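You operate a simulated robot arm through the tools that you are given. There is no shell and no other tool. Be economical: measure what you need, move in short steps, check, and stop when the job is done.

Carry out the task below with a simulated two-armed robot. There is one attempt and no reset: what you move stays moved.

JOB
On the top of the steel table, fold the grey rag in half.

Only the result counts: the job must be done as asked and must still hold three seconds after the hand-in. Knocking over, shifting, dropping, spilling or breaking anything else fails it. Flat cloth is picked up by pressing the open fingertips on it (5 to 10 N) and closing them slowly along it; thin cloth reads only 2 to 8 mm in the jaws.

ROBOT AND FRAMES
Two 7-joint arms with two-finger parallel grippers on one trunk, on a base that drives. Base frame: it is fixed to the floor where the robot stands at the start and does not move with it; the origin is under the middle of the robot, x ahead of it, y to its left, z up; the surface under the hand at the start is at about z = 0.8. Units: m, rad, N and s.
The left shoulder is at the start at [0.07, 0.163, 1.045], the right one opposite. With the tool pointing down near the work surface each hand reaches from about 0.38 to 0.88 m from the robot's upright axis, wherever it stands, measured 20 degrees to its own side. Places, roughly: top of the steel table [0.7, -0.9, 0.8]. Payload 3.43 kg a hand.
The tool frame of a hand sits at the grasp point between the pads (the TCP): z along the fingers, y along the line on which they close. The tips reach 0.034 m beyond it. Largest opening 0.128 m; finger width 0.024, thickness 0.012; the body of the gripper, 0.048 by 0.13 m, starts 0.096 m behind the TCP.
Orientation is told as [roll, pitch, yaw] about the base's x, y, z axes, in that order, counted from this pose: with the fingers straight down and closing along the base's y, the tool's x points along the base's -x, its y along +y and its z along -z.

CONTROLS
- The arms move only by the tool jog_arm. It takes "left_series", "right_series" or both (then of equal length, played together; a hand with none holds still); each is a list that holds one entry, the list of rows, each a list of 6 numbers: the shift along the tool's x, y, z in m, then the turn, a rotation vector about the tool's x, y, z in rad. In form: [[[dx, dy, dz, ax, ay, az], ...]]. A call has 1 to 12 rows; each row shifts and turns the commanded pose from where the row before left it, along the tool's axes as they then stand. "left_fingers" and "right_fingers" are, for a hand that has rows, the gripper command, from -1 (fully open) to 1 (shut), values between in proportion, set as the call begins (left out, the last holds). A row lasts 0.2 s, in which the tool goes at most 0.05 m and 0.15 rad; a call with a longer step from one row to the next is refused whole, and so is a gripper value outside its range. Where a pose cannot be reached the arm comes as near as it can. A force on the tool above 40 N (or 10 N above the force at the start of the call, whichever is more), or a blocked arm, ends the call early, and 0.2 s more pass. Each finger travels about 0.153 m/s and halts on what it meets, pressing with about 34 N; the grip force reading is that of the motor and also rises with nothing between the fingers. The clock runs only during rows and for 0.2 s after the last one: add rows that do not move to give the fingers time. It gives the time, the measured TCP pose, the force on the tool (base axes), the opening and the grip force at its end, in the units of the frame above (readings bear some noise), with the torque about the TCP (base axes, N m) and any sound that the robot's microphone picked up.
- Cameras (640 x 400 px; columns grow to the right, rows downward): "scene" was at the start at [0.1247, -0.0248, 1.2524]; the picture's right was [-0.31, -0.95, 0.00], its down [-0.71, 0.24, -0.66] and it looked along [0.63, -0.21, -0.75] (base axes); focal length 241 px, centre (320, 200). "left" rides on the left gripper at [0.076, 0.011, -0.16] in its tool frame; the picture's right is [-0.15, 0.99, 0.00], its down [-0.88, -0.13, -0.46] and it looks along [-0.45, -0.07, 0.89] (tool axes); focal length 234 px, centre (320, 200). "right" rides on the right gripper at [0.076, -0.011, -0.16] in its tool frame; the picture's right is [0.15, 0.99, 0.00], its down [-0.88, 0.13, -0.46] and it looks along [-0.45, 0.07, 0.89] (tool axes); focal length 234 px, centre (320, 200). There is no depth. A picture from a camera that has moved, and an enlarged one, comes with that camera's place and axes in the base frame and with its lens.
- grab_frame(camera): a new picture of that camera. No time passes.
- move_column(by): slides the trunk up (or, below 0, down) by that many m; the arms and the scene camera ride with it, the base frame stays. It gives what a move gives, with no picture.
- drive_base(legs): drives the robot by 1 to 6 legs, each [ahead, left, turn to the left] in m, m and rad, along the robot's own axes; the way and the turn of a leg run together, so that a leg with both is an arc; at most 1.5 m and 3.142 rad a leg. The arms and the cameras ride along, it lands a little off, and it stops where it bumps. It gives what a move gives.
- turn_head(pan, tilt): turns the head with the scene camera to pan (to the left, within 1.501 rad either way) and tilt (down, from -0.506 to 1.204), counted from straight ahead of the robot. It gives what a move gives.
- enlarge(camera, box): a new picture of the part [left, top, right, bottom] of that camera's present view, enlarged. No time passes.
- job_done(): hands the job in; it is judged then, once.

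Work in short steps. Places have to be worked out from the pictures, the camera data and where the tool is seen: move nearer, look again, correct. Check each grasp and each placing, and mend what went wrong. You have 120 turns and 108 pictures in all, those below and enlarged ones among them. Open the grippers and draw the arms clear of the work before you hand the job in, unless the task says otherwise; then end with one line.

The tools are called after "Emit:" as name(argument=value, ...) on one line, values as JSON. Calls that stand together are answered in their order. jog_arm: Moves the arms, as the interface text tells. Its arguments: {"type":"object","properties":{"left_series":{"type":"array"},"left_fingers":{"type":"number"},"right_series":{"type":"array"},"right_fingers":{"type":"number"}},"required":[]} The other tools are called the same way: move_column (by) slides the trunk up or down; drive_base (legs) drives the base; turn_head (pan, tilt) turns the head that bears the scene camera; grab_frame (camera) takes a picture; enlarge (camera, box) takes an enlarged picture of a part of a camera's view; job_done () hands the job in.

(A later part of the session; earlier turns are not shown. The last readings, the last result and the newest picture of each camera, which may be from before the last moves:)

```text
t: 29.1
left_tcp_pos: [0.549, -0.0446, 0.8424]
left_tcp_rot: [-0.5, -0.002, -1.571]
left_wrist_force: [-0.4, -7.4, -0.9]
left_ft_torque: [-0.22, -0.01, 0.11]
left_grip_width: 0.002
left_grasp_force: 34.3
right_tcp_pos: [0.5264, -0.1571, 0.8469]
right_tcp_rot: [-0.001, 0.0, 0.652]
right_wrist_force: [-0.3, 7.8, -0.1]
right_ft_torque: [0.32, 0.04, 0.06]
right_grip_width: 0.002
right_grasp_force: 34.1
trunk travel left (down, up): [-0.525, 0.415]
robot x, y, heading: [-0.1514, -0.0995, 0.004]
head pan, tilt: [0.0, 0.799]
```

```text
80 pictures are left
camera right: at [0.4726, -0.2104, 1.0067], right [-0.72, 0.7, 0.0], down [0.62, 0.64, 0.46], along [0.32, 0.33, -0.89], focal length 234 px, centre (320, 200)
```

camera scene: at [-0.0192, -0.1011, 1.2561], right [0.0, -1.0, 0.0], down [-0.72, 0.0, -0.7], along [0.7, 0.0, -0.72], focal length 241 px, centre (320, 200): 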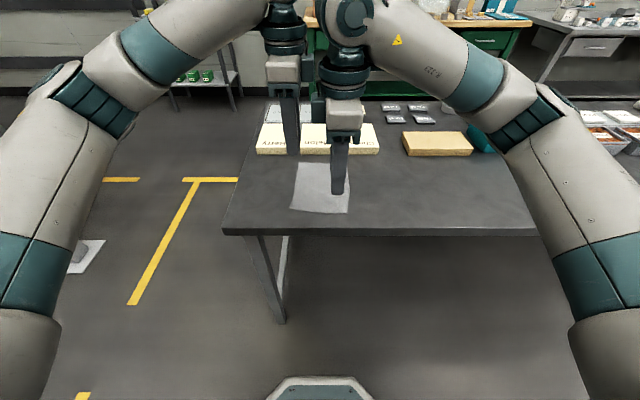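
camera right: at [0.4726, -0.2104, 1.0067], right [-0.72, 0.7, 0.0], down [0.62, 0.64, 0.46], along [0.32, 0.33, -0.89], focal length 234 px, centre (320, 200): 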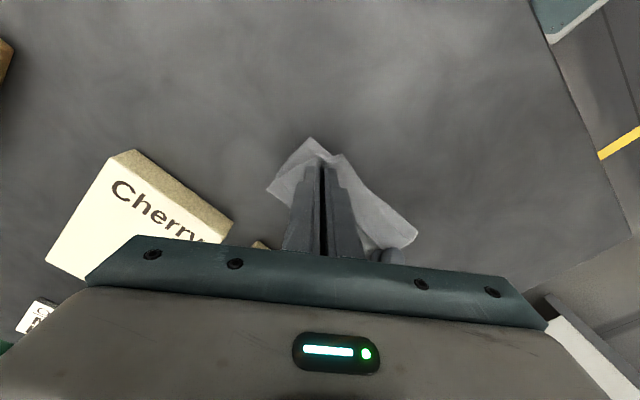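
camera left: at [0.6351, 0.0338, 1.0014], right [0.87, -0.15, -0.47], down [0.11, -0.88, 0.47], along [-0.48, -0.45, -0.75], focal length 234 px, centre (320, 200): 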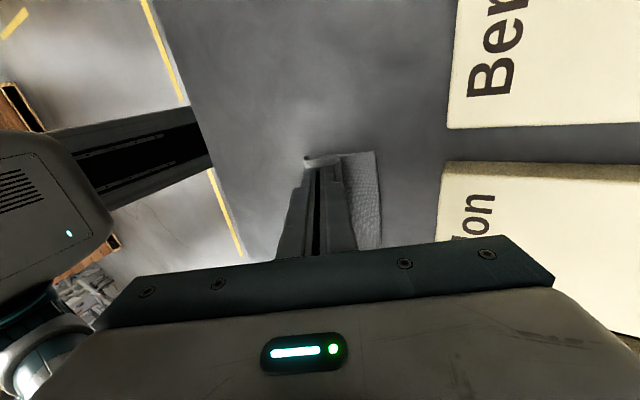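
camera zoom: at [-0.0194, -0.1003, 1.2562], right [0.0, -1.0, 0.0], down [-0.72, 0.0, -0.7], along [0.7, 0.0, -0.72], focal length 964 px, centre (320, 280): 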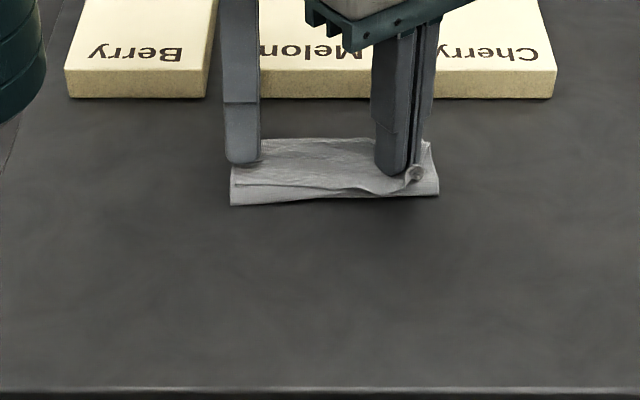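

The fold line sits at x≈.50 instead of ≈.476 because I lifted too wide an arc, so there'd be too much overlap. I untilt, back the hands up to relay the cloth, and then redo a tighter arc.

Emit:
jog_arm(left_series=[[[0, 0, -0.004, -0.1, 0, 0], [0, 0, -0.004, -0.1, 0, 0], [0, 0, -0.004, -0.1, 0, 0], [0, 0, -0.004, -0.1, 0, 0], [0, 0, -0.004, -0.1, 0, 0], [0, -0.019, -0.004, 0, 0, 0], [0, -0.019, -0.004, 0, 0, 0], [0, -0.019, -0.004, 0, 0, 0], [0, -0.019, -0.003, 0, 0, 0], [0, -0.019, 0, 0, 0, 0], [0, 0, 0, 0, 0, 0]]], right_series=[[[0, 0, -0.004, 0, 0, 0], [0, 0, -0.004, 0, 0, 0], [0, 0, -0.004, 0, 0, 0], [0, 0, -0.004, 0, 0, 0], [0, 0, -0.004, 0, 0, 0], [0.0131, 0.0112, -0.004, 0, 0, 0], [0.0131, 0.0112, -0.004, 0, 0, 0], [0.0131, 0.0112, -0.004, 0, 0, 0], [0.0131, 0.0112, -0.003, 0, 0, 0], [0.0131, 0.0112, 0, 0, 0, 0], [0, 0, 0, 0, 0, 0]]])

Emit:
enlarge(camera="scene", box=[240, 130, 400, 230])

Emit:
grab_frame(camera="left")

```text
t: 31.5
left_tcp_pos: [0.459, -0.0438, 0.8761]
left_tcp_rot: [-0.002, 0.0, -1.567]
left_wrist_force: [-0.7, -2.1, 0.9]
left_ft_torque: [-0.06, 0.02, 0.0]
left_grip_width: 0.0022
left_grasp_force: 34.2
right_tcp_pos: [0.4407, -0.1506, 0.8826]
right_tcp_rot: [0.0, 0.0, 0.651]
right_wrist_force: [0.3, 2.2, 0.1]
right_ft_torque: [0.05, -0.01, 0.0]
right_grip_width: 0.0019
right_grasp_force: 33.9
trunk travel left (down, up): [-0.525, 0.415]
robot x, y, heading: [-0.1509, -0.104, -0.003]
head pan, tilt: [0.0, 0.799]
```

```text
4.00 times, centred on (320, 180) of scene
camera zoom: at [-0.0188, -0.1003, 1.2561], right [0.0, -1.0, 0.0], down [-0.72, 0.0, -0.7], along [0.7, 0.0, -0.72], focal length 964 px, centre (320, 280)
```

zoom: 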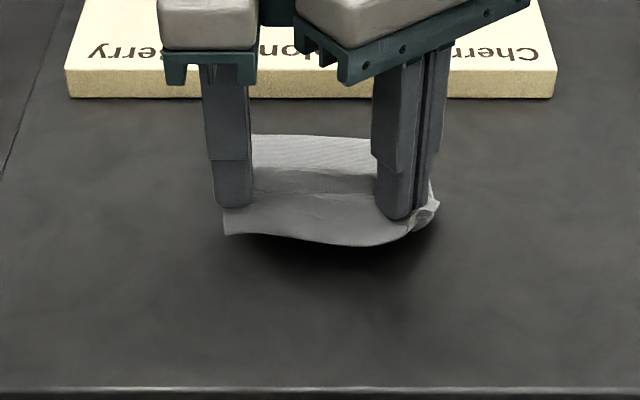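

```text
78 pictures are left
camera left: at [0.4708, 0.0321, 1.0358], right [0.99, -0.14, 0.0], down [-0.13, -0.88, 0.46], along [-0.07, -0.45, -0.89], focal length 234 px, centre (320, 200)
```

left: 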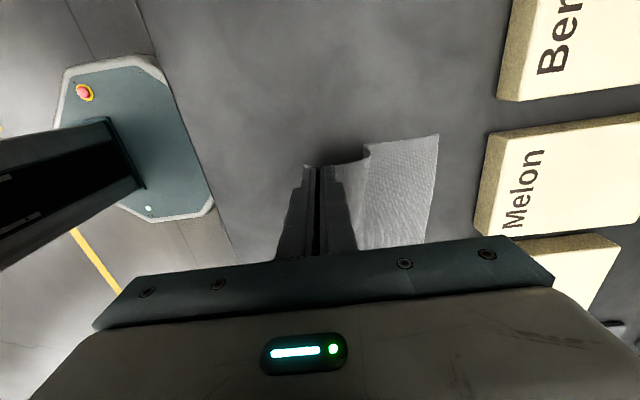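

A crease formed at x≈.51. I lay the cloth back nearly flat and taut (tips ~10 mm up, x≈.43/.418) to reset the fold line, then redo a tighter arc.

Emit:
jog_arm(left_series=[[[0, -0.01, 0.01, 0, 0, 0], [0, -0.01, 0.011, 0, 0, 0], [0, -0.009, 0.011, 0, 0, 0], [0, 0, 0, 0, 0, 0]]], right_series=[[[0.0064, 0.0048, 0.013, 0, 0, 0], [0.0064, 0.0048, 0.013, 0, 0, 0], [0.0056, 0.0042, 0.013, 0, 0, 0], [0, 0, 0, 0, 0, 0]]])

Emit:
jog_arm(left_series=[[[-0.001, 0.015, -0.018, 0, 0, 0], [-0.001, 0.017, -0.012, 0, 0, 0], [-0.001, 0.018, -0.005, 0, 0, 0], [-0.001, 0.018, 0.002, 0, 0, 0], [-0.001, 0.016, 0.01, 0, 0, 0], [-0.001, 0.012, 0.012, 0, 0, 0], [-0.001, 0.007, 0.008, 0, 0, 0], [0, 0, 0, 0, 0, 0]]], right_series=[[[-0.0113, -0.0099, -0.018, 0, 0, 0], [-0.0128, -0.0112, -0.012, 0, 0, 0], [-0.0136, -0.0119, -0.005, 0, 0, 0], [-0.0136, -0.0119, 0.002, 0, 0, 0], [-0.0121, -0.0106, 0.01, 0, 0, 0], [-0.0091, -0.0079, 0.012, 0, 0, 0], [-0.0053, -0.0046, 0.008, 0, 0, 0], [0, 0, 0, 0, 0, 0]]])

Emit:
enlarge(camera="scene", box=[240, 130, 400, 230])

Emit:
grab_frame(camera="left")

```text
t: 32.5
left_tcp_pos: [0.4312, -0.0435, 0.8443]
left_tcp_rot: [0.0, -0.001, -1.569]
left_wrist_force: [0.5, 0.3, -0.4]
left_ft_torque: [0.0, 0.04, 0.0]
left_grip_width: 0.0017
left_grasp_force: 34.1
right_tcp_pos: [0.4168, -0.1511, 0.8427]
right_tcp_rot: [-0.001, -0.001, 0.653]
right_wrist_force: [0.3, 1.0, 0.7]
right_ft_torque: [0.08, 0.01, 0.0]
right_grip_width: 0.0021
right_grasp_force: 33.2
trunk travel left (down, up): [-0.525, 0.415]
robot x, y, heading: [-0.1525, -0.0981, 0.002]
head pan, tilt: [0.0, 0.799]
```

```text
t: 34.3
left_tcp_pos: [0.5341, -0.0507, 0.8477]
left_tcp_rot: [0.001, -0.001, -1.57]
left_wrist_force: [-0.4, -1.4, -0.1]
left_ft_torque: [0.0, 0.03, -0.01]
left_grip_width: 0.002
left_grasp_force: 34.5
right_tcp_pos: [0.5203, -0.1571, 0.8459]
right_tcp_rot: [0.0, 0.0, 0.651]
right_wrist_force: [-0.1, 1.9, -0.3]
right_ft_torque: [0.08, 0.0, 0.01]
right_grip_width: 0.0022
right_grasp_force: 33.9
trunk travel left (down, up): [-0.525, 0.415]
robot x, y, heading: [-0.1497, -0.1011, -0.001]
head pan, tilt: [0.0, 0.799]
```

```text
4.00 times, centred on (320, 180) of scene
camera zoom: at [-0.0194, -0.1002, 1.2562], right [0.0, -1.0, 0.0], down [-0.72, 0.0, -0.7], along [0.7, 0.0, -0.72], focal length 964 px, centre (320, 280)
```

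zoom: 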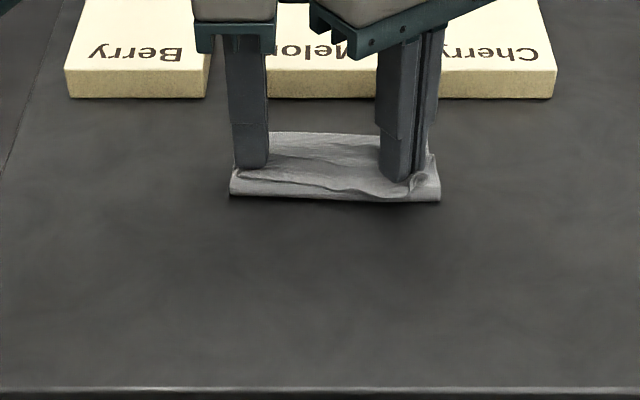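

```text
76 pictures are left
camera left: at [0.5448, 0.026, 1.0076], right [0.99, -0.14, 0.0], down [-0.13, -0.88, 0.46], along [-0.07, -0.45, -0.89], focal length 234 px, centre (320, 200)
```

left: 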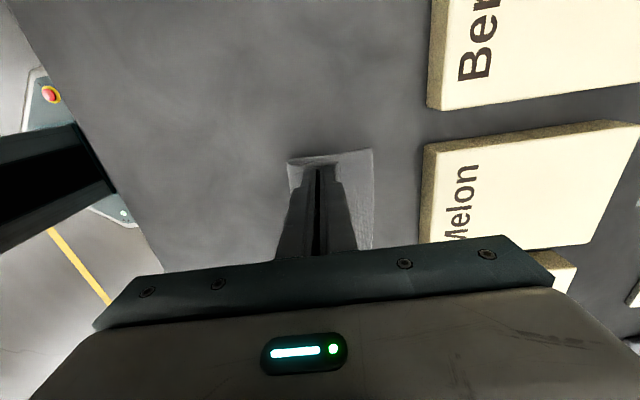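

The crease keeps re-forming near .507 because the corner flaps outside the grip fight the fold. I'll lay the cloth back flat, release, and redo it gripping right at an edge: fold left edge onto right, where both hands fit at yaw 0.

Emit:
jog_arm(left_series=[[[0.001, -0.007, -0.012, 0, 0, 0], [0.001, -0.012, -0.012, 0, 0, 0], [0.001, -0.016, -0.008, 0, 0, 0], [0.001, -0.018, 0, 0, 0, 0], [0.001, -0.018, 0.005, 0, 0, 0], [0.001, -0.017, 0.012, 0, 0, 0], [0.001, -0.018, 0.015, 0, 0, 0], [0.001, -0.002, 0.008, 0, 0, 0], [0, 0, 0, 0, 0, 0]]], right_series=[[[0.0053, 0.0046, -0.012, 0, 0, 0], [0.0091, 0.0079, -0.012, 0, 0, 0], [0.0121, 0.0106, -0.008, 0, 0, 0], [0.0136, 0.0119, 0, 0, 0, 0], [0.0136, 0.0119, 0.005, 0, 0, 0], [0.0128, 0.0112, 0.012, 0, 0, 0], [0.0136, 0.0119, 0.015, 0, 0, 0], [0, 0, 0.006, 0, 0, 0], [0, 0, 0, 0, 0, 0]]])

Emit:
enlarge(camera="scene", box=[240, 130, 400, 230])

```text
t: 36.3
left_tcp_pos: [0.4249, -0.0426, 0.8392]
left_tcp_rot: [-0.001, 0.0, -1.57]
left_wrist_force: [0.6, -0.9, 0.5]
left_ft_torque: [-0.04, 0.01, 0.0]
left_grip_width: 0.0019
left_grasp_force: 34.0
right_tcp_pos: [0.4135, -0.1514, 0.8412]
right_tcp_rot: [0.0, 0.0, 0.65]
right_wrist_force: [0.1, 0.6, 0.7]
right_ft_torque: [0.07, 0.03, 0.03]
right_grip_width: 0.002
right_grasp_force: 34.7
trunk travel left (down, up): [-0.525, 0.415]
robot x, y, heading: [-0.1516, -0.1001, -0.002]
head pan, tilt: [0.0, 0.799]
```

```text
4.00 times, centred on (320, 180) of scene
camera zoom: at [-0.0193, -0.1003, 1.2562], right [0.0, -1.0, 0.0], down [-0.72, 0.0, -0.7], along [0.7, 0.0, -0.72], focal length 964 px, centre (320, 280)
```

zoom: 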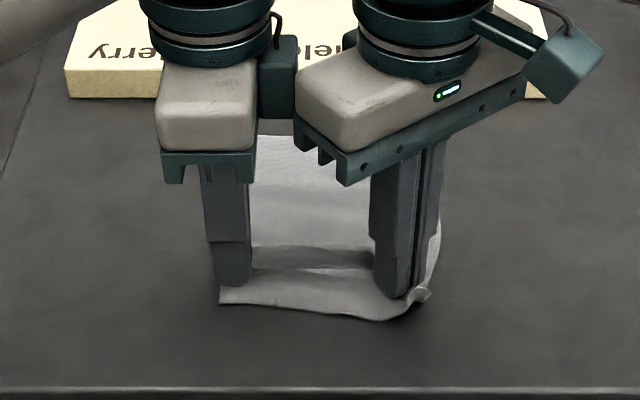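

A small wave remains; I pull back another 12 mm, lower to the table, then open to a moderate width.

Emit:
jog_arm(left_series=[[[0, -0.006, 0.002, 0, 0, 0], [0, -0.006, 0, 0, 0, 0], [0, 0, 0, 0, 0, 0]]], right_series=[[[0.0048, 0.0036, 0.003, 0, 0, 0], [0.0048, 0.0036, 0, 0, 0, 0], [0, 0, 0, 0, 0, 0]]])

Emit:
jog_arm(left_series=[[[0, 0, 0, 0, 0, 0], [0, 0, 0, 0, 0, 0], [0, 0, 0, 0, 0, 0]]], right_series=[[[0, 0, 0, 0, 0, 0], [0, 0, 0, 0, 0, 0], [0, 0, 0, 0, 0, 0]]], left_fingers=0.5, right_fingers=0.5)

Emit:
jog_arm(left_series=[[[0, 0, -0.005, 0, 0, 0], [0, 0, -0.02, 0, 0, 0], [0, 0, -0.04, 0, 0, 0], [0, 0, -0.04, 0, 0, 0], [0, 0, -0.04, 0, 0, 0], [0.04, 0, 0, 0, 0, 0], [0.04, 0, 0, 0, 0, 0], [0.03, 0, 0, 0, 0, 0], [0, 0, 0, 0, 0, 0]]], right_series=[[[0, 0, -0.005, 0, 0, 0], [0, 0, -0.02, 0, 0, 0], [0, 0, -0.04, 0, 0, 0], [0, 0, -0.04, 0, 0, 0], [0, 0, -0.04, 0, 0, 0], [0.024, -0.032, 0, 0, 0, 0], [0.024, -0.032, 0, 0, 0, 0], [0.024, -0.032, 0, 0, 0, 0], [0, 0, 0, 0, 0, 0]]])

Emit:
enlarge(camera="scene", box=[240, 130, 400, 230])

```text
t: 37.1
left_tcp_pos: [0.4138, -0.0421, 0.8377]
left_tcp_rot: [0.001, 0.0, -1.57]
left_wrist_force: [0.5, -0.9, 0.4]
left_ft_torque: [-0.07, 0.02, -0.01]
left_grip_width: 0.0018
left_grasp_force: 33.4
right_tcp_pos: [0.4036, -0.1507, 0.8381]
right_tcp_rot: [0.0, -0.001, 0.65]
right_wrist_force: [-0.2, 1.9, 0.2]
right_ft_torque: [0.07, 0.02, 0.03]
right_grip_width: 0.0018
right_grasp_force: 33.6
trunk travel left (down, up): [-0.525, 0.415]
robot x, y, heading: [-0.1477, -0.0978, 0.004]
head pan, tilt: [0.0, 0.799]
```

```text
t: 37.9
left_tcp_pos: [0.4145, -0.0429, 0.8377]
left_tcp_rot: [0.001, 0.0, -1.569]
left_wrist_force: [0.3, -0.1, 0.2]
left_ft_torque: [-0.04, -0.02, 0.03]
left_grip_width: 0.032
left_grasp_force: 0.0
right_tcp_pos: [0.4012, -0.1513, 0.8388]
right_tcp_rot: [-0.001, -0.002, 0.651]
right_wrist_force: [0.1, -0.3, 0.3]
right_ft_torque: [0.04, 0.0, -0.02]
right_grip_width: 0.0319
right_grasp_force: 0.1
trunk travel left (down, up): [-0.525, 0.415]
robot x, y, heading: [-0.1512, -0.099, 0.003]
head pan, tilt: [0.0, 0.799]
```

```text
t: 39.9
left_tcp_pos: [0.4147, 0.0687, 0.9826]
left_tcp_rot: [0.0, -0.002, -1.569]
left_wrist_force: [-0.5, 0.8, -0.3]
left_ft_torque: [-0.03, 0.02, -0.02]
left_grip_width: 0.0321
left_grasp_force: 0.1
right_tcp_pos: [0.4032, -0.271, 0.9812]
right_tcp_rot: [-0.001, 0.002, 0.653]
right_wrist_force: [0.1, 0.9, -0.3]
right_ft_torque: [0.02, -0.01, -0.01]
right_grip_width: 0.0319
right_grasp_force: 0.1
trunk travel left (down, up): [-0.525, 0.415]
robot x, y, heading: [-0.1485, -0.1011, -0.0]
head pan, tilt: [0.0, 0.799]
```

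```text
4.00 times, centred on (320, 180) of scene
camera zoom: at [-0.0186, -0.0998, 1.2561], right [0.0, -1.0, 0.0], down [-0.72, 0.0, -0.7], along [0.7, 0.0, -0.72], focal length 964 px, centre (320, 280)
```

zoom: 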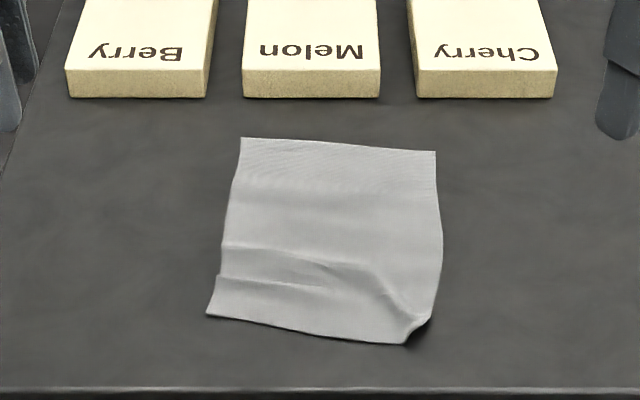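

The cloth relaxed nearly flat. New plan: grip corners FL and NL diagonally with the corner tip inside the jaws (no flap), and fold left over right. I position the left hand over FL (yaw −0.79) and set right yaw to 0.8.

Emit:
jog_arm(left_series=[[[0, 0, 0, 0, 0, -0.13], [0, 0, 0, 0, 0, -0.13], [0, 0, 0, 0, 0, -0.13], [0, 0, 0, 0, 0, -0.13], [0, 0, 0, 0, 0, -0.13], [0, 0, 0, 0, 0, -0.13], [-0.0379, 0.0047, 0, 0, 0, 0], [-0.0379, 0.0047, 0, 0, 0, 0], [-0.0379, 0.0047, 0, 0, 0, 0], [-0.0379, 0.0047, 0, 0, 0, 0], [-0.0379, 0.0047, 0, 0, 0, 0], [0, 0, 0, 0, 0, 0]]], right_series=[[[0, 0, 0, 0, 0, -0.07], [0, 0, 0, 0, 0, -0.07], [0, 0, 0, 0, 0, 0], [0, 0, 0, 0, 0, 0], [0, 0, 0, 0, 0, 0], [0, 0, 0, 0, 0, 0], [0, 0, 0, 0, 0, 0], [0, 0, 0, 0, 0, 0], [0, 0, 0, 0, 0, 0], [0, 0, 0, 0, 0, 0], [0, 0, 0, 0, 0, 0], [0, 0, 0, 0, 0, 0]]])

Emit:
jog_arm(left_series=[[[0.0282, 0.0282, 0, 0, 0, 0], [0, 0, 0, 0, 0, 0]]])

```text
t: 42.5
left_tcp_pos: [0.5642, -0.0488, 0.982]
left_tcp_rot: [0.001, 0.0, -0.787]
left_wrist_force: [-0.4, 0.4, -0.2]
left_ft_torque: [-0.05, 0.02, -0.05]
left_grip_width: 0.0322
left_grasp_force: 0.1
right_tcp_pos: [0.4023, -0.2703, 0.9818]
right_tcp_rot: [0.0, 0.001, 0.79]
right_wrist_force: [0.0, -0.2, -0.2]
right_ft_torque: [-0.02, -0.02, 0.01]
right_grip_width: 0.0322
right_grasp_force: 0.1
trunk travel left (down, up): [-0.525, 0.415]
robot x, y, heading: [-0.1497, -0.1018, 0.002]
head pan, tilt: [0.0, 0.799]
```

```text
t: 43.1
left_tcp_pos: [0.5644, -0.0112, 0.9816]
left_tcp_rot: [0.0, 0.003, -0.789]
left_wrist_force: [-0.2, -0.1, 0.1]
left_ft_torque: [0.01, 0.02, -0.01]
left_grip_width: 0.0321
left_grasp_force: 0.0
right_tcp_pos: [0.4036, -0.2718, 0.9815]
right_tcp_rot: [0.001, 0.0, 0.79]
right_wrist_force: [0.6, -0.4, 0.6]
right_ft_torque: [0.02, 0.0, 0.02]
right_grip_width: 0.032
right_grasp_force: 0.2
trunk travel left (down, up): [-0.525, 0.415]
robot x, y, heading: [-0.1479, -0.1009, 0.002]
head pan, tilt: [0.0, 0.799]
```

Testing the left hand's reach to the destination corner (y≈−.18) in the air.

Emit:
jog_arm(left_series=[[[-0.0241, -0.0239, 0, 0, 0, 0], [-0.0241, -0.0239, 0, 0, 0, 0], [-0.0241, -0.0239, 0, 0, 0, 0], [-0.0241, -0.0239, 0, 0, 0, 0], [-0.0241, -0.0239, 0, 0, 0, 0], [0, 0, 0, 0, 0, 0]]])

```text
t: 44.5
left_tcp_pos: [0.5639, -0.1791, 0.9831]
left_tcp_rot: [0.001, -0.001, -0.787]
left_wrist_force: [0.3, 0.0, -0.7]
left_ft_torque: [0.0, -0.04, 0.0]
left_grip_width: 0.0323
left_grasp_force: 0.1
right_tcp_pos: [0.4028, -0.2685, 0.9823]
right_tcp_rot: [-0.002, 0.003, 0.79]
right_wrist_force: [-0.6, -0.1, -0.6]
right_ft_torque: [-0.04, 0.01, 0.0]
right_grip_width: 0.0318
right_grasp_force: 0.0
trunk travel left (down, up): [-0.525, 0.415]
robot x, y, heading: [-0.1472, -0.0973, 0.003]
head pan, tilt: [0.0, 0.799]
```

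Reachable. Now both hands go above their corners (left FL, right NL) and descend to z≈.86.

Emit:
jog_arm(left_series=[[[0.03, 0.0312, 0, 0, 0, 0], [0.03, 0.0312, 0, 0, 0, 0], [0.03, 0.0313, 0, 0, 0, 0], [0, 0, 0, 0, 0, 0], [0, 0, 0, 0, 0, 0], [0, 0, 0, 0, 0, 0], [0, 0, 0, 0, 0, 0], [0, 0, 0.03, 0, 0, 0], [0, 0, 0.03, 0, 0, 0], [0, 0, 0.03, 0, 0, 0], [0, 0, 0.03, 0, 0, 0], [0, 0, 0, 0, 0, 0]]], right_series=[[[-0.0239, 0.0236, 0, 0, 0, 0], [-0.0239, 0.0236, 0, 0, 0, 0], [-0.0239, 0.0236, 0, 0, 0, 0], [-0.0239, 0.0236, 0, 0, 0, 0], [-0.0239, 0.0236, 0, 0, 0, 0], [-0.0239, 0.0236, 0, 0, 0, 0], [-0.0239, 0.0236, 0, 0, 0, 0], [0, 0, 0.03, 0, 0, 0], [0, 0, 0.03, 0, 0, 0], [0, 0, 0.03, 0, 0, 0], [0, 0, 0.03, 0, 0, 0], [0, 0, 0, 0, 0, 0]]])

Emit:
grab_frame(camera="left")

Emit:
grab_frame(camera="right")

Emit:
enlarge(camera="scene", box=[240, 130, 400, 230])

```text
t: 47.1
left_tcp_pos: [0.5661, -0.0503, 0.8623]
left_tcp_rot: [-0.001, 0.0, -0.789]
left_wrist_force: [0.0, 0.1, 0.6]
left_ft_torque: [0.0, -0.03, 0.01]
left_grip_width: 0.0319
left_grasp_force: 0.1
right_tcp_pos: [0.4027, -0.0349, 0.8611]
right_tcp_rot: [0.0, -0.001, 0.791]
right_wrist_force: [0.1, 0.2, -0.2]
right_ft_torque: [0.0, -0.02, -0.03]
right_grip_width: 0.0321
right_grasp_force: 0.1
trunk travel left (down, up): [-0.525, 0.415]
robot x, y, heading: [-0.1489, -0.0984, 0.004]
head pan, tilt: [0.0, 0.799]
```

```text
73 pictures are left
camera left: at [0.5213, 0.0112, 1.0229], right [0.8, 0.59, 0.0], down [0.53, -0.72, 0.46], along [0.27, -0.37, -0.89], focal length 234 px, centre (320, 200)
```

left: 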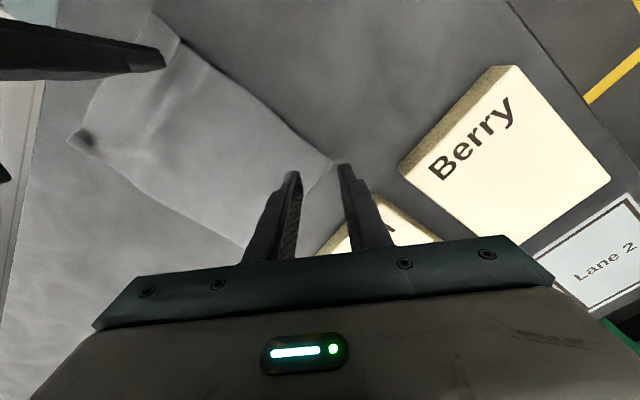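

```text
72 pictures are left
camera right: at [0.3571, -0.0971, 1.0208], right [-0.81, 0.59, 0.0], down [0.53, 0.72, 0.46], along [0.27, 0.37, -0.89], focal length 234 px, centre (320, 200)
```

right: 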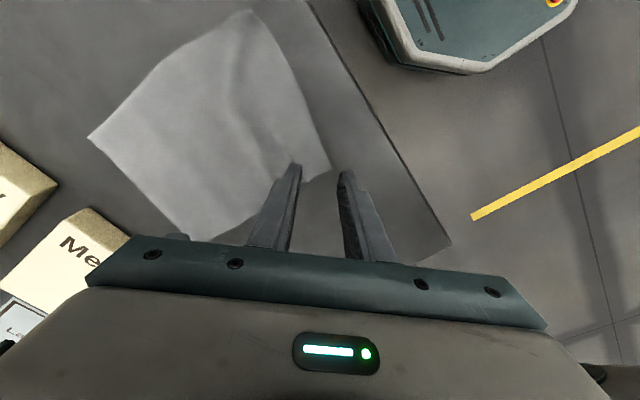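

```text
4.00 times, centred on (320, 180) of scene
camera zoom: at [-0.0198, -0.1003, 1.2563], right [0.0, -1.0, 0.0], down [-0.72, 0.0, -0.7], along [0.7, 0.0, -0.72], focal length 964 px, centre (320, 280)
```

zoom: 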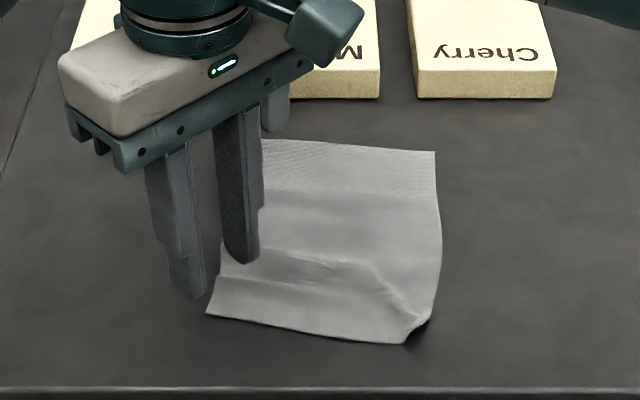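

Both corner tips lie between the fingers, ~11–13 mm toward the outer finger. I lower to contact.

Emit:
jog_arm(left_series=[[[0, 0, 0.012, 0, 0, 0], [0, 0, 0.012, 0, 0, 0], [0, 0, 0.003, 0, 0, 0], [0, 0, 0, 0, 0, 0]]], right_series=[[[0, 0, 0.012, 0, 0, 0], [0, 0, 0.011, 0, 0, 0], [0, 0, 0.003, 0, 0, 0], [0, 0, 0, 0, 0, 0]]])

```text
t: 48.1
left_tcp_pos: [0.567, -0.0513, 0.8352]
left_tcp_rot: [0.001, 0.0, -0.787]
left_wrist_force: [0.1, 0.9, 1.5]
left_ft_torque: [-0.04, 0.04, 0.02]
left_grip_width: 0.0319
left_grasp_force: 0.0
right_tcp_pos: [0.4034, -0.0346, 0.8369]
right_tcp_rot: [0.0, 0.001, 0.79]
right_wrist_force: [-1.3, -0.8, 0.2]
right_ft_torque: [0.05, 0.04, 0.0]
right_grip_width: 0.032
right_grasp_force: 0.0
trunk travel left (down, up): [-0.525, 0.415]
robot x, y, heading: [-0.1493, -0.1022, 0.003]
head pan, tilt: [0.0, 0.799]
```

Emit:
jog_arm(left_series=[[[0, 0, 0.0009, 0, 0, 0], [0, 0, 0, 0, 0, 0]]], right_series=[[[0, 0, 0.0022, 0, 0, 0], [0, 0, 0, 0, 0, 0]]])

```text
t: 48.7
left_tcp_pos: [0.567, -0.0525, 0.8349]
left_tcp_rot: [0.0, 0.001, -0.788]
left_wrist_force: [0.8, -0.8, 2.1]
left_ft_torque: [-0.02, 0.03, 0.0]
left_grip_width: 0.032
left_grasp_force: 0.0
right_tcp_pos: [0.4024, -0.0367, 0.8353]
right_tcp_rot: [0.001, -0.002, 0.791]
right_wrist_force: [0.6, 1.4, 9.4]
right_ft_torque: [-0.05, -0.19, 0.02]
right_grip_width: 0.0321
right_grasp_force: 0.0
trunk travel left (down, up): [-0.525, 0.415]
robot x, y, heading: [-0.15, -0.0988, 0.001]
head pan, tilt: [0.0, 0.799]
```

Right presses at ~9 N; left only 2 N, so it gets slightly more, and I start closing the right.

Emit:
jog_arm(left_series=[[[0, 0, 0.0008, 0, 0, 0], [0, 0, 0, 0, 0, 0]]], right_series=[[[0, 0, 0, 0, 0, 0], [0, 0, 0, 0, 0, 0]]], right_fingers=0.65)

Emit:
jog_arm(left_series=[[[0, 0, 0, 0, 0, 0], [0, 0, 0, 0, 0, 0]]], right_series=[[[0, 0, 0, 0, 0, 0], [0, 0, 0, 0, 0, 0]]], left_fingers=0.65, right_fingers=0.75)

Emit:
grab_frame(camera="left")

Emit:
grab_frame(camera="right")

```text
t: 49.3
left_tcp_pos: [0.5656, -0.0504, 0.8362]
left_tcp_rot: [0.002, -0.001, -0.788]
left_wrist_force: [1.2, -0.4, 5.9]
left_ft_torque: [-0.1, 0.07, 0.01]
left_grip_width: 0.0314
left_grasp_force: 0.0
right_tcp_pos: [0.4025, -0.0355, 0.8353]
right_tcp_rot: [0.001, -0.003, 0.79]
right_wrist_force: [-0.1, 1.4, 10.1]
right_ft_torque: [0.01, -0.16, 0.05]
right_grip_width: 0.0221
right_grasp_force: 0.0
trunk travel left (down, up): [-0.525, 0.415]
robot x, y, heading: [-0.1502, -0.0989, 0.003]
head pan, tilt: [0.0, 0.799]
```

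```text
t: 49.9
left_tcp_pos: [0.5658, -0.0505, 0.8357]
left_tcp_rot: [0.002, -0.002, -0.788]
left_wrist_force: [1.2, -0.4, 7.8]
left_ft_torque: [-0.08, 0.03, 0.0]
left_grip_width: 0.0218
left_grasp_force: 0.1
right_tcp_pos: [0.4016, -0.0357, 0.8361]
right_tcp_rot: [0.0, -0.001, 0.79]
right_wrist_force: [-0.2, 1.2, 12.3]
right_ft_torque: [0.0, -0.07, 0.0]
right_grip_width: 0.0156
right_grasp_force: 0.1
trunk travel left (down, up): [-0.525, 0.415]
robot x, y, heading: [-0.1483, -0.0992, -0.002]
head pan, tilt: [0.0, 0.799]
```

```text
70 pictures are left
camera left: at [0.5199, 0.0111, 0.9951], right [0.8, 0.59, 0.0], down [0.53, -0.72, 0.46], along [0.27, -0.37, -0.89], focal length 234 px, centre (320, 200)
```

left: 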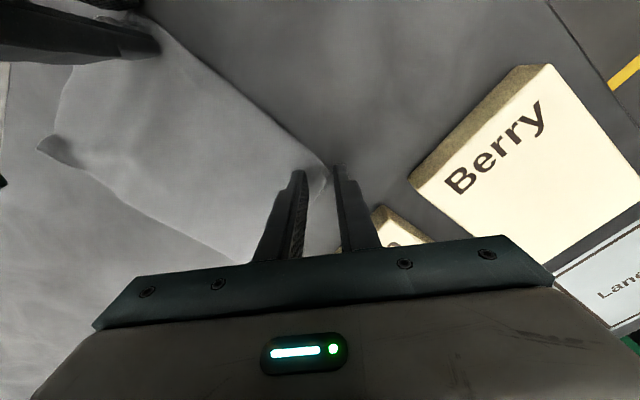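

```text
69 pictures are left
camera right: at [0.3565, -0.0979, 0.9945], right [-0.81, 0.59, 0.0], down [0.53, 0.72, 0.46], along [0.27, 0.37, -0.89], focal length 234 px, centre (320, 200)
```

right: 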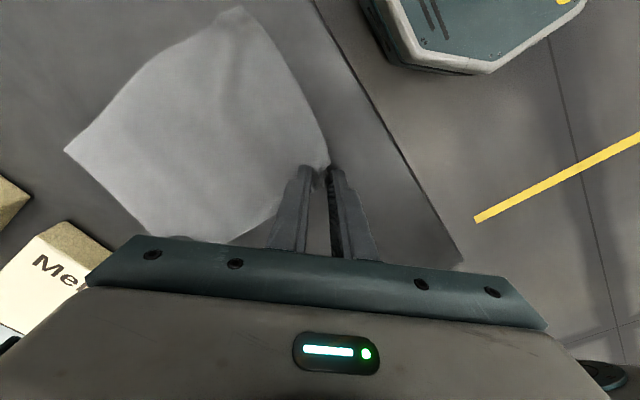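

Both are gathering the corner. Continue closing in steps.

Emit:
jog_arm(left_series=[[[0, 0, 0, 0, 0, 0], [0, 0, 0, 0, 0, 0]]], right_series=[[[0, 0, 0, 0, 0, 0], [0, 0, 0, 0, 0, 0]]], left_fingers=0.77, right_fingers=0.87)

Emit:
jog_arm(left_series=[[[0, 0, 0, 0, 0, 0], [0, 0, 0, 0, 0, 0]]], right_series=[[[0, 0, 0, 0, 0, 0], [0, 0, 0, 0, 0, 0]]], left_fingers=0.88, right_fingers=1.0)

Emit:
jog_arm(left_series=[[[0, 0, 0, 0, 0, 0], [0, 0, 0, 0, 0, 0], [0, 0, 0, 0, 0, 0]]], right_series=[[[0, 0, 0, 0, 0, 0], [0, 0, 0, 0, 0, 0], [0, 0, 0, 0, 0, 0]]], left_fingers=1.0, right_fingers=1.0)

Emit:
jog_arm(left_series=[[[0, 0, -0.008, 0, 0, 0], [0, 0, -0.01, 0, 0, 0], [0, 0, -0.01, 0, 0, 0], [0, 0, 0, 0, 0, 0]]], right_series=[[[0, 0, -0.008, 0, 0, 0], [0, 0, -0.01, 0, 0, 0], [0, 0, -0.01, 0, 0, 0], [0, 0, 0, 0, 0, 0]]])

Emit:
grab_frame(camera="left")

Emit:
grab_frame(camera="right")

Emit:
enlarge(camera="scene", box=[240, 130, 400, 230])

```text
t: 50.5
left_tcp_pos: [0.5667, -0.0508, 0.8351]
left_tcp_rot: [0.001, -0.002, -0.788]
left_wrist_force: [-0.1, -0.5, 8.8]
left_ft_torque: [-0.07, 0.06, 0.0]
left_grip_width: 0.0149
left_grasp_force: 0.0
right_tcp_pos: [0.4012, -0.0353, 0.8338]
right_tcp_rot: [-0.001, -0.001, 0.79]
right_wrist_force: [1.7, 0.7, 12.0]
right_ft_torque: [-0.01, -0.15, 0.0]
right_grip_width: 0.0089
right_grasp_force: 0.3
trunk travel left (down, up): [-0.525, 0.415]
robot x, y, heading: [-0.1536, -0.0982, 0.001]
head pan, tilt: [0.0, 0.799]
```

```text
t: 51.1
left_tcp_pos: [0.5656, -0.0515, 0.836]
left_tcp_rot: [0.001, -0.004, -0.79]
left_wrist_force: [-3.0, 1.7, 10.3]
left_ft_torque: [-0.06, 0.2, -0.06]
left_grip_width: 0.0087
left_grasp_force: 0.6
right_tcp_pos: [0.4018, -0.0364, 0.8361]
right_tcp_rot: [-0.002, -0.002, 0.791]
right_wrist_force: [6.0, -2.2, 11.8]
right_ft_torque: [-0.01, -0.31, 0.03]
right_grip_width: 0.0024
right_grasp_force: 33.5
trunk travel left (down, up): [-0.525, 0.415]
robot x, y, heading: [-0.1498, -0.1027, 0.006]
head pan, tilt: [0.0, 0.799]
```

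```text
t: 51.9
left_tcp_pos: [0.5647, -0.0503, 0.8353]
left_tcp_rot: [0.001, 0.0, -0.788]
left_wrist_force: [-9.3, -0.7, 11.3]
left_ft_torque: [-0.07, 0.29, -0.04]
left_grip_width: 0.0016
left_grasp_force: 33.7
right_tcp_pos: [0.4025, -0.0356, 0.8355]
right_tcp_rot: [0.0, -0.002, 0.792]
right_wrist_force: [9.6, -1.1, 9.8]
right_ft_torque: [-0.02, -0.38, 0.01]
right_grip_width: 0.0026
right_grasp_force: 34.3
trunk travel left (down, up): [-0.525, 0.415]
robot x, y, heading: [-0.1485, -0.098, 0.0]
head pan, tilt: [0.0, 0.799]
```

```text
t: 52.9
left_tcp_pos: [0.5652, -0.0495, 0.861]
left_tcp_rot: [0.001, 0.002, -0.788]
left_wrist_force: [-8.1, 0.2, 0.3]
left_ft_torque: [0.03, 0.28, -0.01]
left_grip_width: 0.0019
left_grasp_force: 34.3
right_tcp_pos: [0.403, -0.0364, 0.8627]
right_tcp_rot: [0.002, 0.0, 0.791]
right_wrist_force: [7.3, -1.1, -0.3]
right_ft_torque: [-0.01, -0.22, 0.04]
right_grip_width: 0.0021
right_grasp_force: 34.3
trunk travel left (down, up): [-0.525, 0.415]
robot x, y, heading: [-0.1487, -0.1037, -0.003]
head pan, tilt: [0.0, 0.799]
```

```text
68 pictures are left
camera left: at [0.5214, 0.0117, 1.0211], right [0.8, 0.59, 0.0], down [0.53, -0.72, 0.46], along [0.27, -0.37, -0.89], focal length 234 px, centre (320, 200)
```

left: 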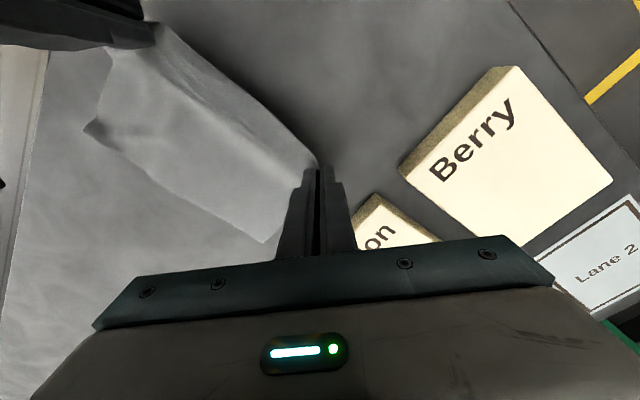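

```text
67 pictures are left
camera right: at [0.358, -0.0976, 1.0215], right [-0.81, 0.59, 0.0], down [0.53, 0.72, 0.46], along [0.27, 0.37, -0.89], focal length 234 px, centre (320, 200)
```

right: 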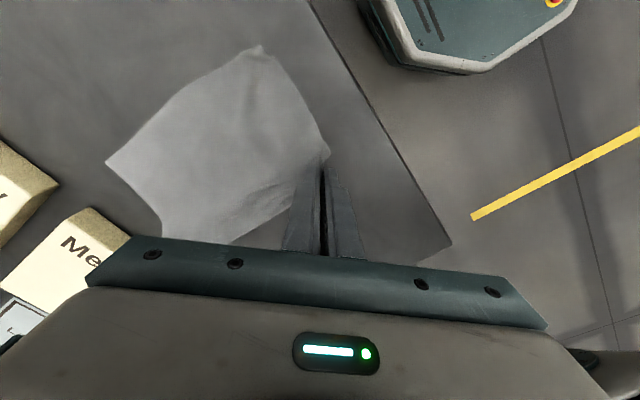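

```text
4.00 times, centred on (320, 180) of scene
camera zoom: at [-0.0191, -0.1003, 1.2561], right [0.0, -1.0, 0.0], down [-0.72, 0.0, -0.7], along [0.7, 0.0, -0.72], focal length 964 px, centre (320, 280)
```

zoom: 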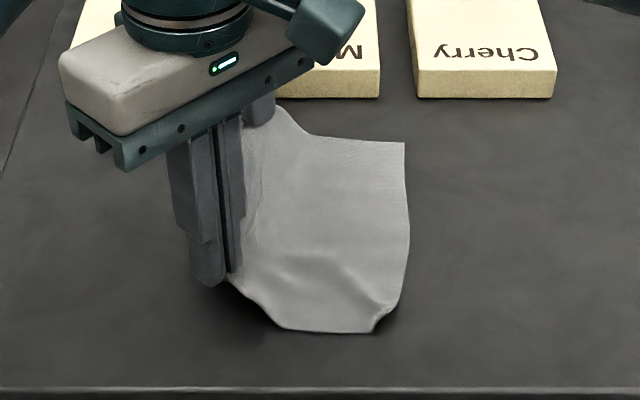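

Both corners are firmly held with no loose flap. I swing them over toward the right edge in a tight arc (fold line target y≈−.083) and pause before the landing.

Emit:
jog_arm(left_series=[[[-0.0079, -0.0163, -0.017, 0, 0, 0], [-0.0142, -0.0141, -0.007, 0, 0, 0], [-0.0142, -0.0141, 0.001, 0, 0, 0], [-0.0142, -0.0141, 0.011, 0, 0, 0], [0, 0, 0, 0, 0, 0]]], right_series=[[[0.0107, -0.0134, -0.017, 0, 0, 0], [0.0142, -0.0141, -0.007, 0, 0, 0], [0.0142, -0.0141, 0.001, 0, 0, 0], [0.0142, -0.0141, 0.011, 0, 0, 0], [0, 0, 0, 0, 0, 0]]])

Emit:
enlarge(camera="scene", box=[240, 130, 400, 230])

Emit:
grab_frame(camera="right")

Emit:
grab_frame(camera="left")

```text
t: 54.1
left_tcp_pos: [0.5615, -0.1263, 0.8729]
left_tcp_rot: [0.001, 0.001, -0.788]
left_wrist_force: [-0.1, 0.3, 0.1]
left_ft_torque: [-0.02, 0.01, -0.01]
left_grip_width: 0.002
left_grasp_force: 34.0
right_tcp_pos: [0.405, -0.1117, 0.8745]
right_tcp_rot: [0.001, -0.002, 0.79]
right_wrist_force: [0.4, 0.6, -0.2]
right_ft_torque: [-0.02, 0.02, 0.02]
right_grip_width: 0.0025
right_grasp_force: 33.7
trunk travel left (down, up): [-0.525, 0.415]
robot x, y, heading: [-0.1531, -0.1017, 0.005]
head pan, tilt: [0.0, 0.799]
```

```text
4.00 times, centred on (320, 180) of scene
camera zoom: at [-0.0194, -0.0992, 1.2562], right [0.0, -1.0, 0.0], down [-0.72, 0.0, -0.7], along [0.7, 0.0, -0.72], focal length 964 px, centre (320, 280)
```

zoom: 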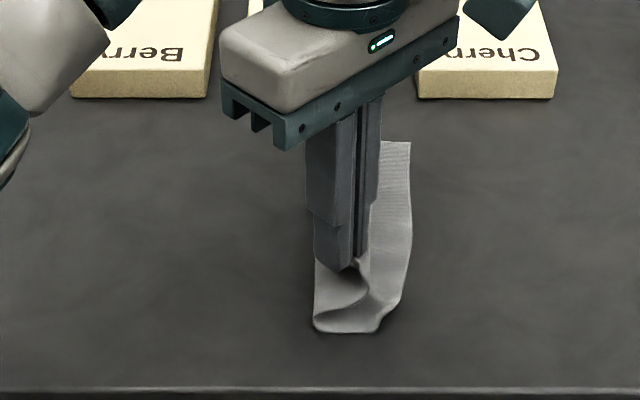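

```text
64 pictures are left
camera right: at [0.3602, -0.1735, 1.0329], right [-0.81, 0.59, 0.0], down [0.53, 0.72, 0.46], along [0.27, 0.37, -0.89], focal length 234 px, centre (320, 200)
```

right: 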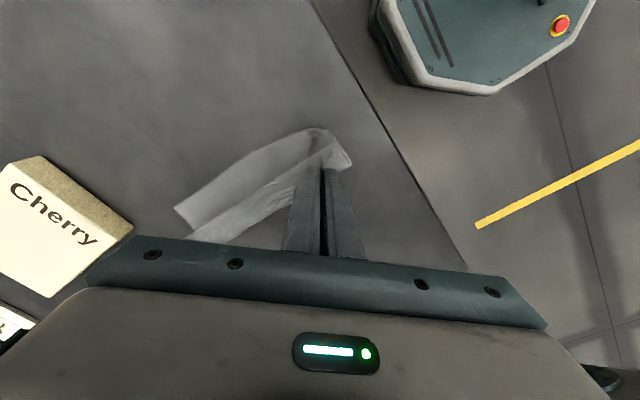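

```text
63 pictures are left
camera left: at [0.5149, -0.0648, 1.0334], right [0.8, 0.59, 0.0], down [0.53, -0.72, 0.46], along [0.27, -0.37, -0.89], focal length 234 px, centre (320, 200)
```

left: 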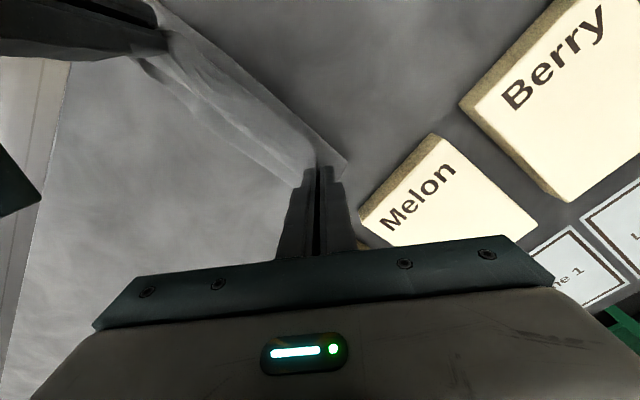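

A clean fold is forming, but the fold line is ~1 cm too far right (y≈−.10). I ease the hands back and lower, then slide forward low so the fold settles further left.

Emit:
jog_arm(left_series=[[[0.0085, 0.0084, 0.013, 0, 0, 0], [0.0085, 0.0084, 0.009, 0, 0, 0], [0, 0, 0, 0, 0, 0], [-0.0106, -0.0106, 0, 0, 0, 0], [-0.0106, -0.0106, 0.002, 0, 0, 0], [-0.0106, -0.0106, 0.002, 0, 0, 0], [0, 0, 0, 0, 0, 0]]], right_series=[[[-0.0085, 0.0084, 0.013, 0, 0, 0], [-0.0085, 0.0084, 0.01, 0, 0, 0], [0, 0, 0, 0, 0, 0], [0.0106, -0.0106, 0, 0, 0, 0], [0.0106, -0.0106, 0.002, 0, 0, 0], [0.0106, -0.0106, 0.002, 0, 0, 0], [0, 0, 0, 0, 0, 0]]])

Emit:
enlarge(camera="scene", box=[240, 130, 400, 230])

Emit:
grab_frame(camera="left")

Emit:
grab_frame(camera="right")

```text
t: 55.7
left_tcp_pos: [0.5609, -0.1482, 0.8474]
left_tcp_rot: [-0.001, 0.0, -0.787]
left_wrist_force: [-1.0, 0.7, 0.5]
left_ft_torque: [-0.03, 0.02, -0.02]
left_grip_width: 0.002
left_grasp_force: 34.2
right_tcp_pos: [0.4053, -0.133, 0.848]
right_tcp_rot: [0.001, 0.0, 0.79]
right_wrist_force: [0.0, 0.6, -0.3]
right_ft_torque: [-0.01, -0.03, 0.01]
right_grip_width: 0.0023
right_grasp_force: 33.7
trunk travel left (down, up): [-0.525, 0.415]
robot x, y, heading: [-0.1498, -0.1, 0.004]
head pan, tilt: [0.0, 0.799]
```

```text
4.00 times, centred on (320, 180) of scene
camera zoom: at [-0.0191, -0.0995, 1.2561], right [0.0, -1.0, 0.0], down [-0.72, 0.0, -0.7], along [0.7, 0.0, -0.72], focal length 964 px, centre (320, 280)
```

zoom: 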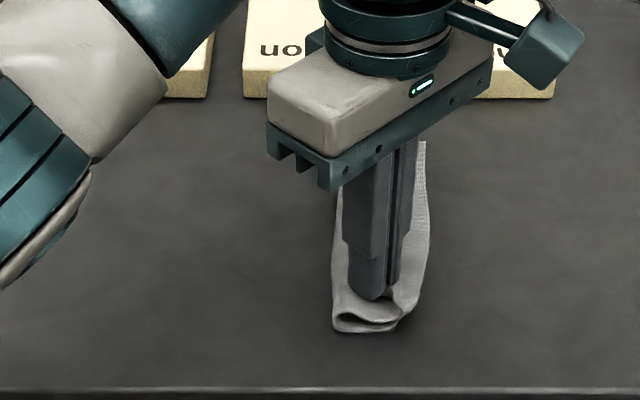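

```text
61 pictures are left
camera left: at [0.515, -0.0862, 1.0076], right [0.8, 0.59, 0.0], down [0.53, -0.72, 0.46], along [0.27, -0.37, -0.89], focal length 234 px, centre (320, 200)
```

left: 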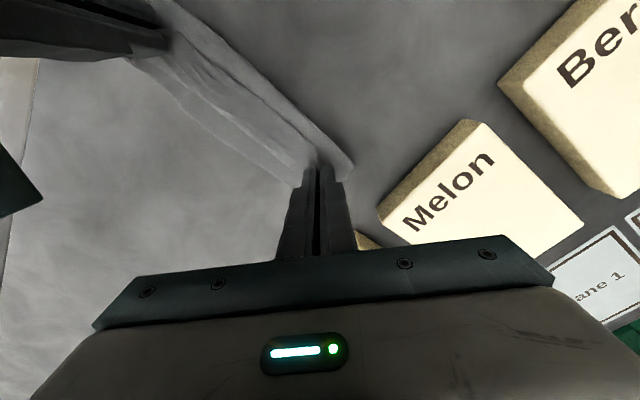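

```text
60 pictures are left
camera right: at [0.3605, -0.195, 1.007], right [-0.81, 0.59, 0.0], down [0.53, 0.72, 0.46], along [0.27, 0.37, -0.89], focal length 234 px, centre (320, 200)
```

right: 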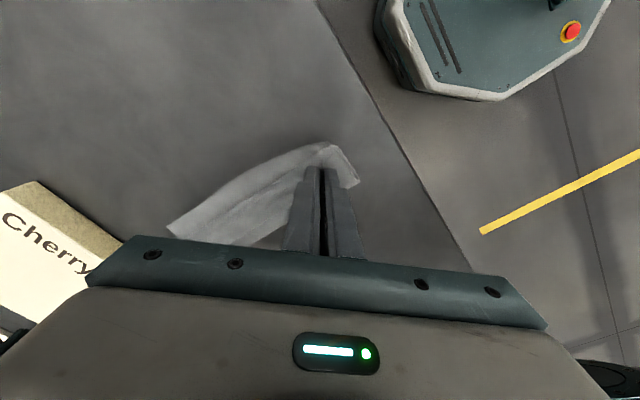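

The cloth slid a bit right with the hands; landing is ~1.3 cm short of the right edge. I move a further 1 cm right, lower to ~5 mm above the table, then release gently.

Emit:
jog_arm(left_series=[[[0, 0, 0.004, 0, 0, 0], [-0.0035, -0.0035, 0.002, 0, 0, 0], [-0.0035, -0.0035, 0, 0, 0, 0], [0, 0, 0, 0, 0, 0]]], right_series=[[[0, 0, 0.004, 0, 0, 0], [0.0035, -0.0035, 0.002, 0, 0, 0], [0.0035, -0.0035, 0, 0, 0, 0], [0, 0, 0, 0, 0, 0]]])

Emit:
jog_arm(left_series=[[[0, 0, 0, 0, 0, 0], [0, 0, 0, 0, 0, 0], [0, 0, 0, 0, 0, 0]]], right_series=[[[0, 0, 0, 0, 0, 0], [0, 0, 0, 0, 0, 0], [0, 0, 0, 0, 0, 0]]], left_fingers=0.75, right_fingers=0.75)

Emit:
grab_frame(camera="left")

Emit:
grab_frame(camera="right")

```text
t: 56.7
left_tcp_pos: [0.5606, -0.1582, 0.8417]
left_tcp_rot: [0.0, -0.001, -0.789]
left_wrist_force: [0.3, 0.3, -0.8]
left_ft_torque: [-0.02, 0.01, -0.05]
left_grip_width: 0.0016
left_grasp_force: 33.9
right_tcp_pos: [0.4056, -0.1433, 0.84]
right_tcp_rot: [-0.001, 0.0, 0.789]
right_wrist_force: [0.5, 0.6, 0.8]
right_ft_torque: [-0.01, -0.01, 0.0]
right_grip_width: 0.0022
right_grasp_force: 34.4
trunk travel left (down, up): [-0.525, 0.415]
robot x, y, heading: [-0.1497, -0.1008, -0.002]
head pan, tilt: [0.0, 0.799]
```

```text
t: 57.5
left_tcp_pos: [0.5611, -0.1588, 0.8417]
left_tcp_rot: [0.002, 0.0, -0.788]
left_wrist_force: [0.4, 0.1, 0.1]
left_ft_torque: [0.0, 0.01, -0.03]
left_grip_width: 0.0158
left_grasp_force: 0.0
right_tcp_pos: [0.4054, -0.144, 0.8413]
right_tcp_rot: [-0.001, -0.001, 0.789]
right_wrist_force: [0.5, 1.0, -0.6]
right_ft_torque: [0.0, 0.0, 0.02]
right_grip_width: 0.0158
right_grasp_force: 0.1
trunk travel left (down, up): [-0.525, 0.415]
robot x, y, heading: [-0.1493, -0.0993, 0.005]
head pan, tilt: [0.0, 0.799]
```

```text
59 pictures are left
camera left: at [0.5152, -0.0966, 1.0016], right [0.8, 0.59, 0.0], down [0.53, -0.72, 0.46], along [0.27, -0.37, -0.89], focal length 234 px, centre (320, 200)
```

left: 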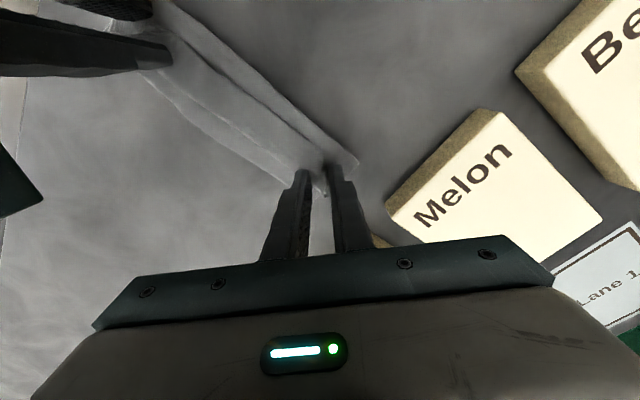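

```text
58 pictures are left
camera right: at [0.3603, -0.2059, 1.0006], right [-0.81, 0.59, 0.0], down [0.53, 0.72, 0.46], along [0.27, 0.37, -0.89], focal length 234 px, centre (320, 200)
```

right: 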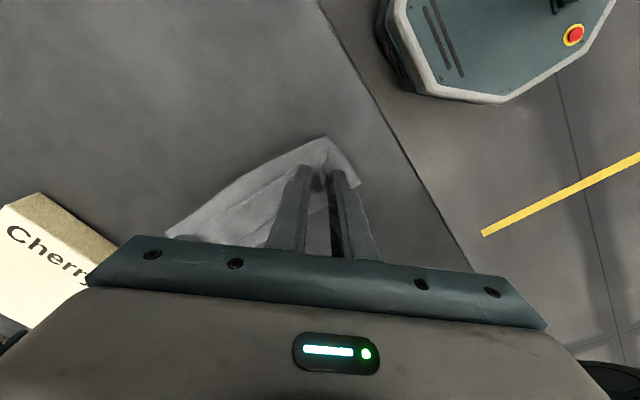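

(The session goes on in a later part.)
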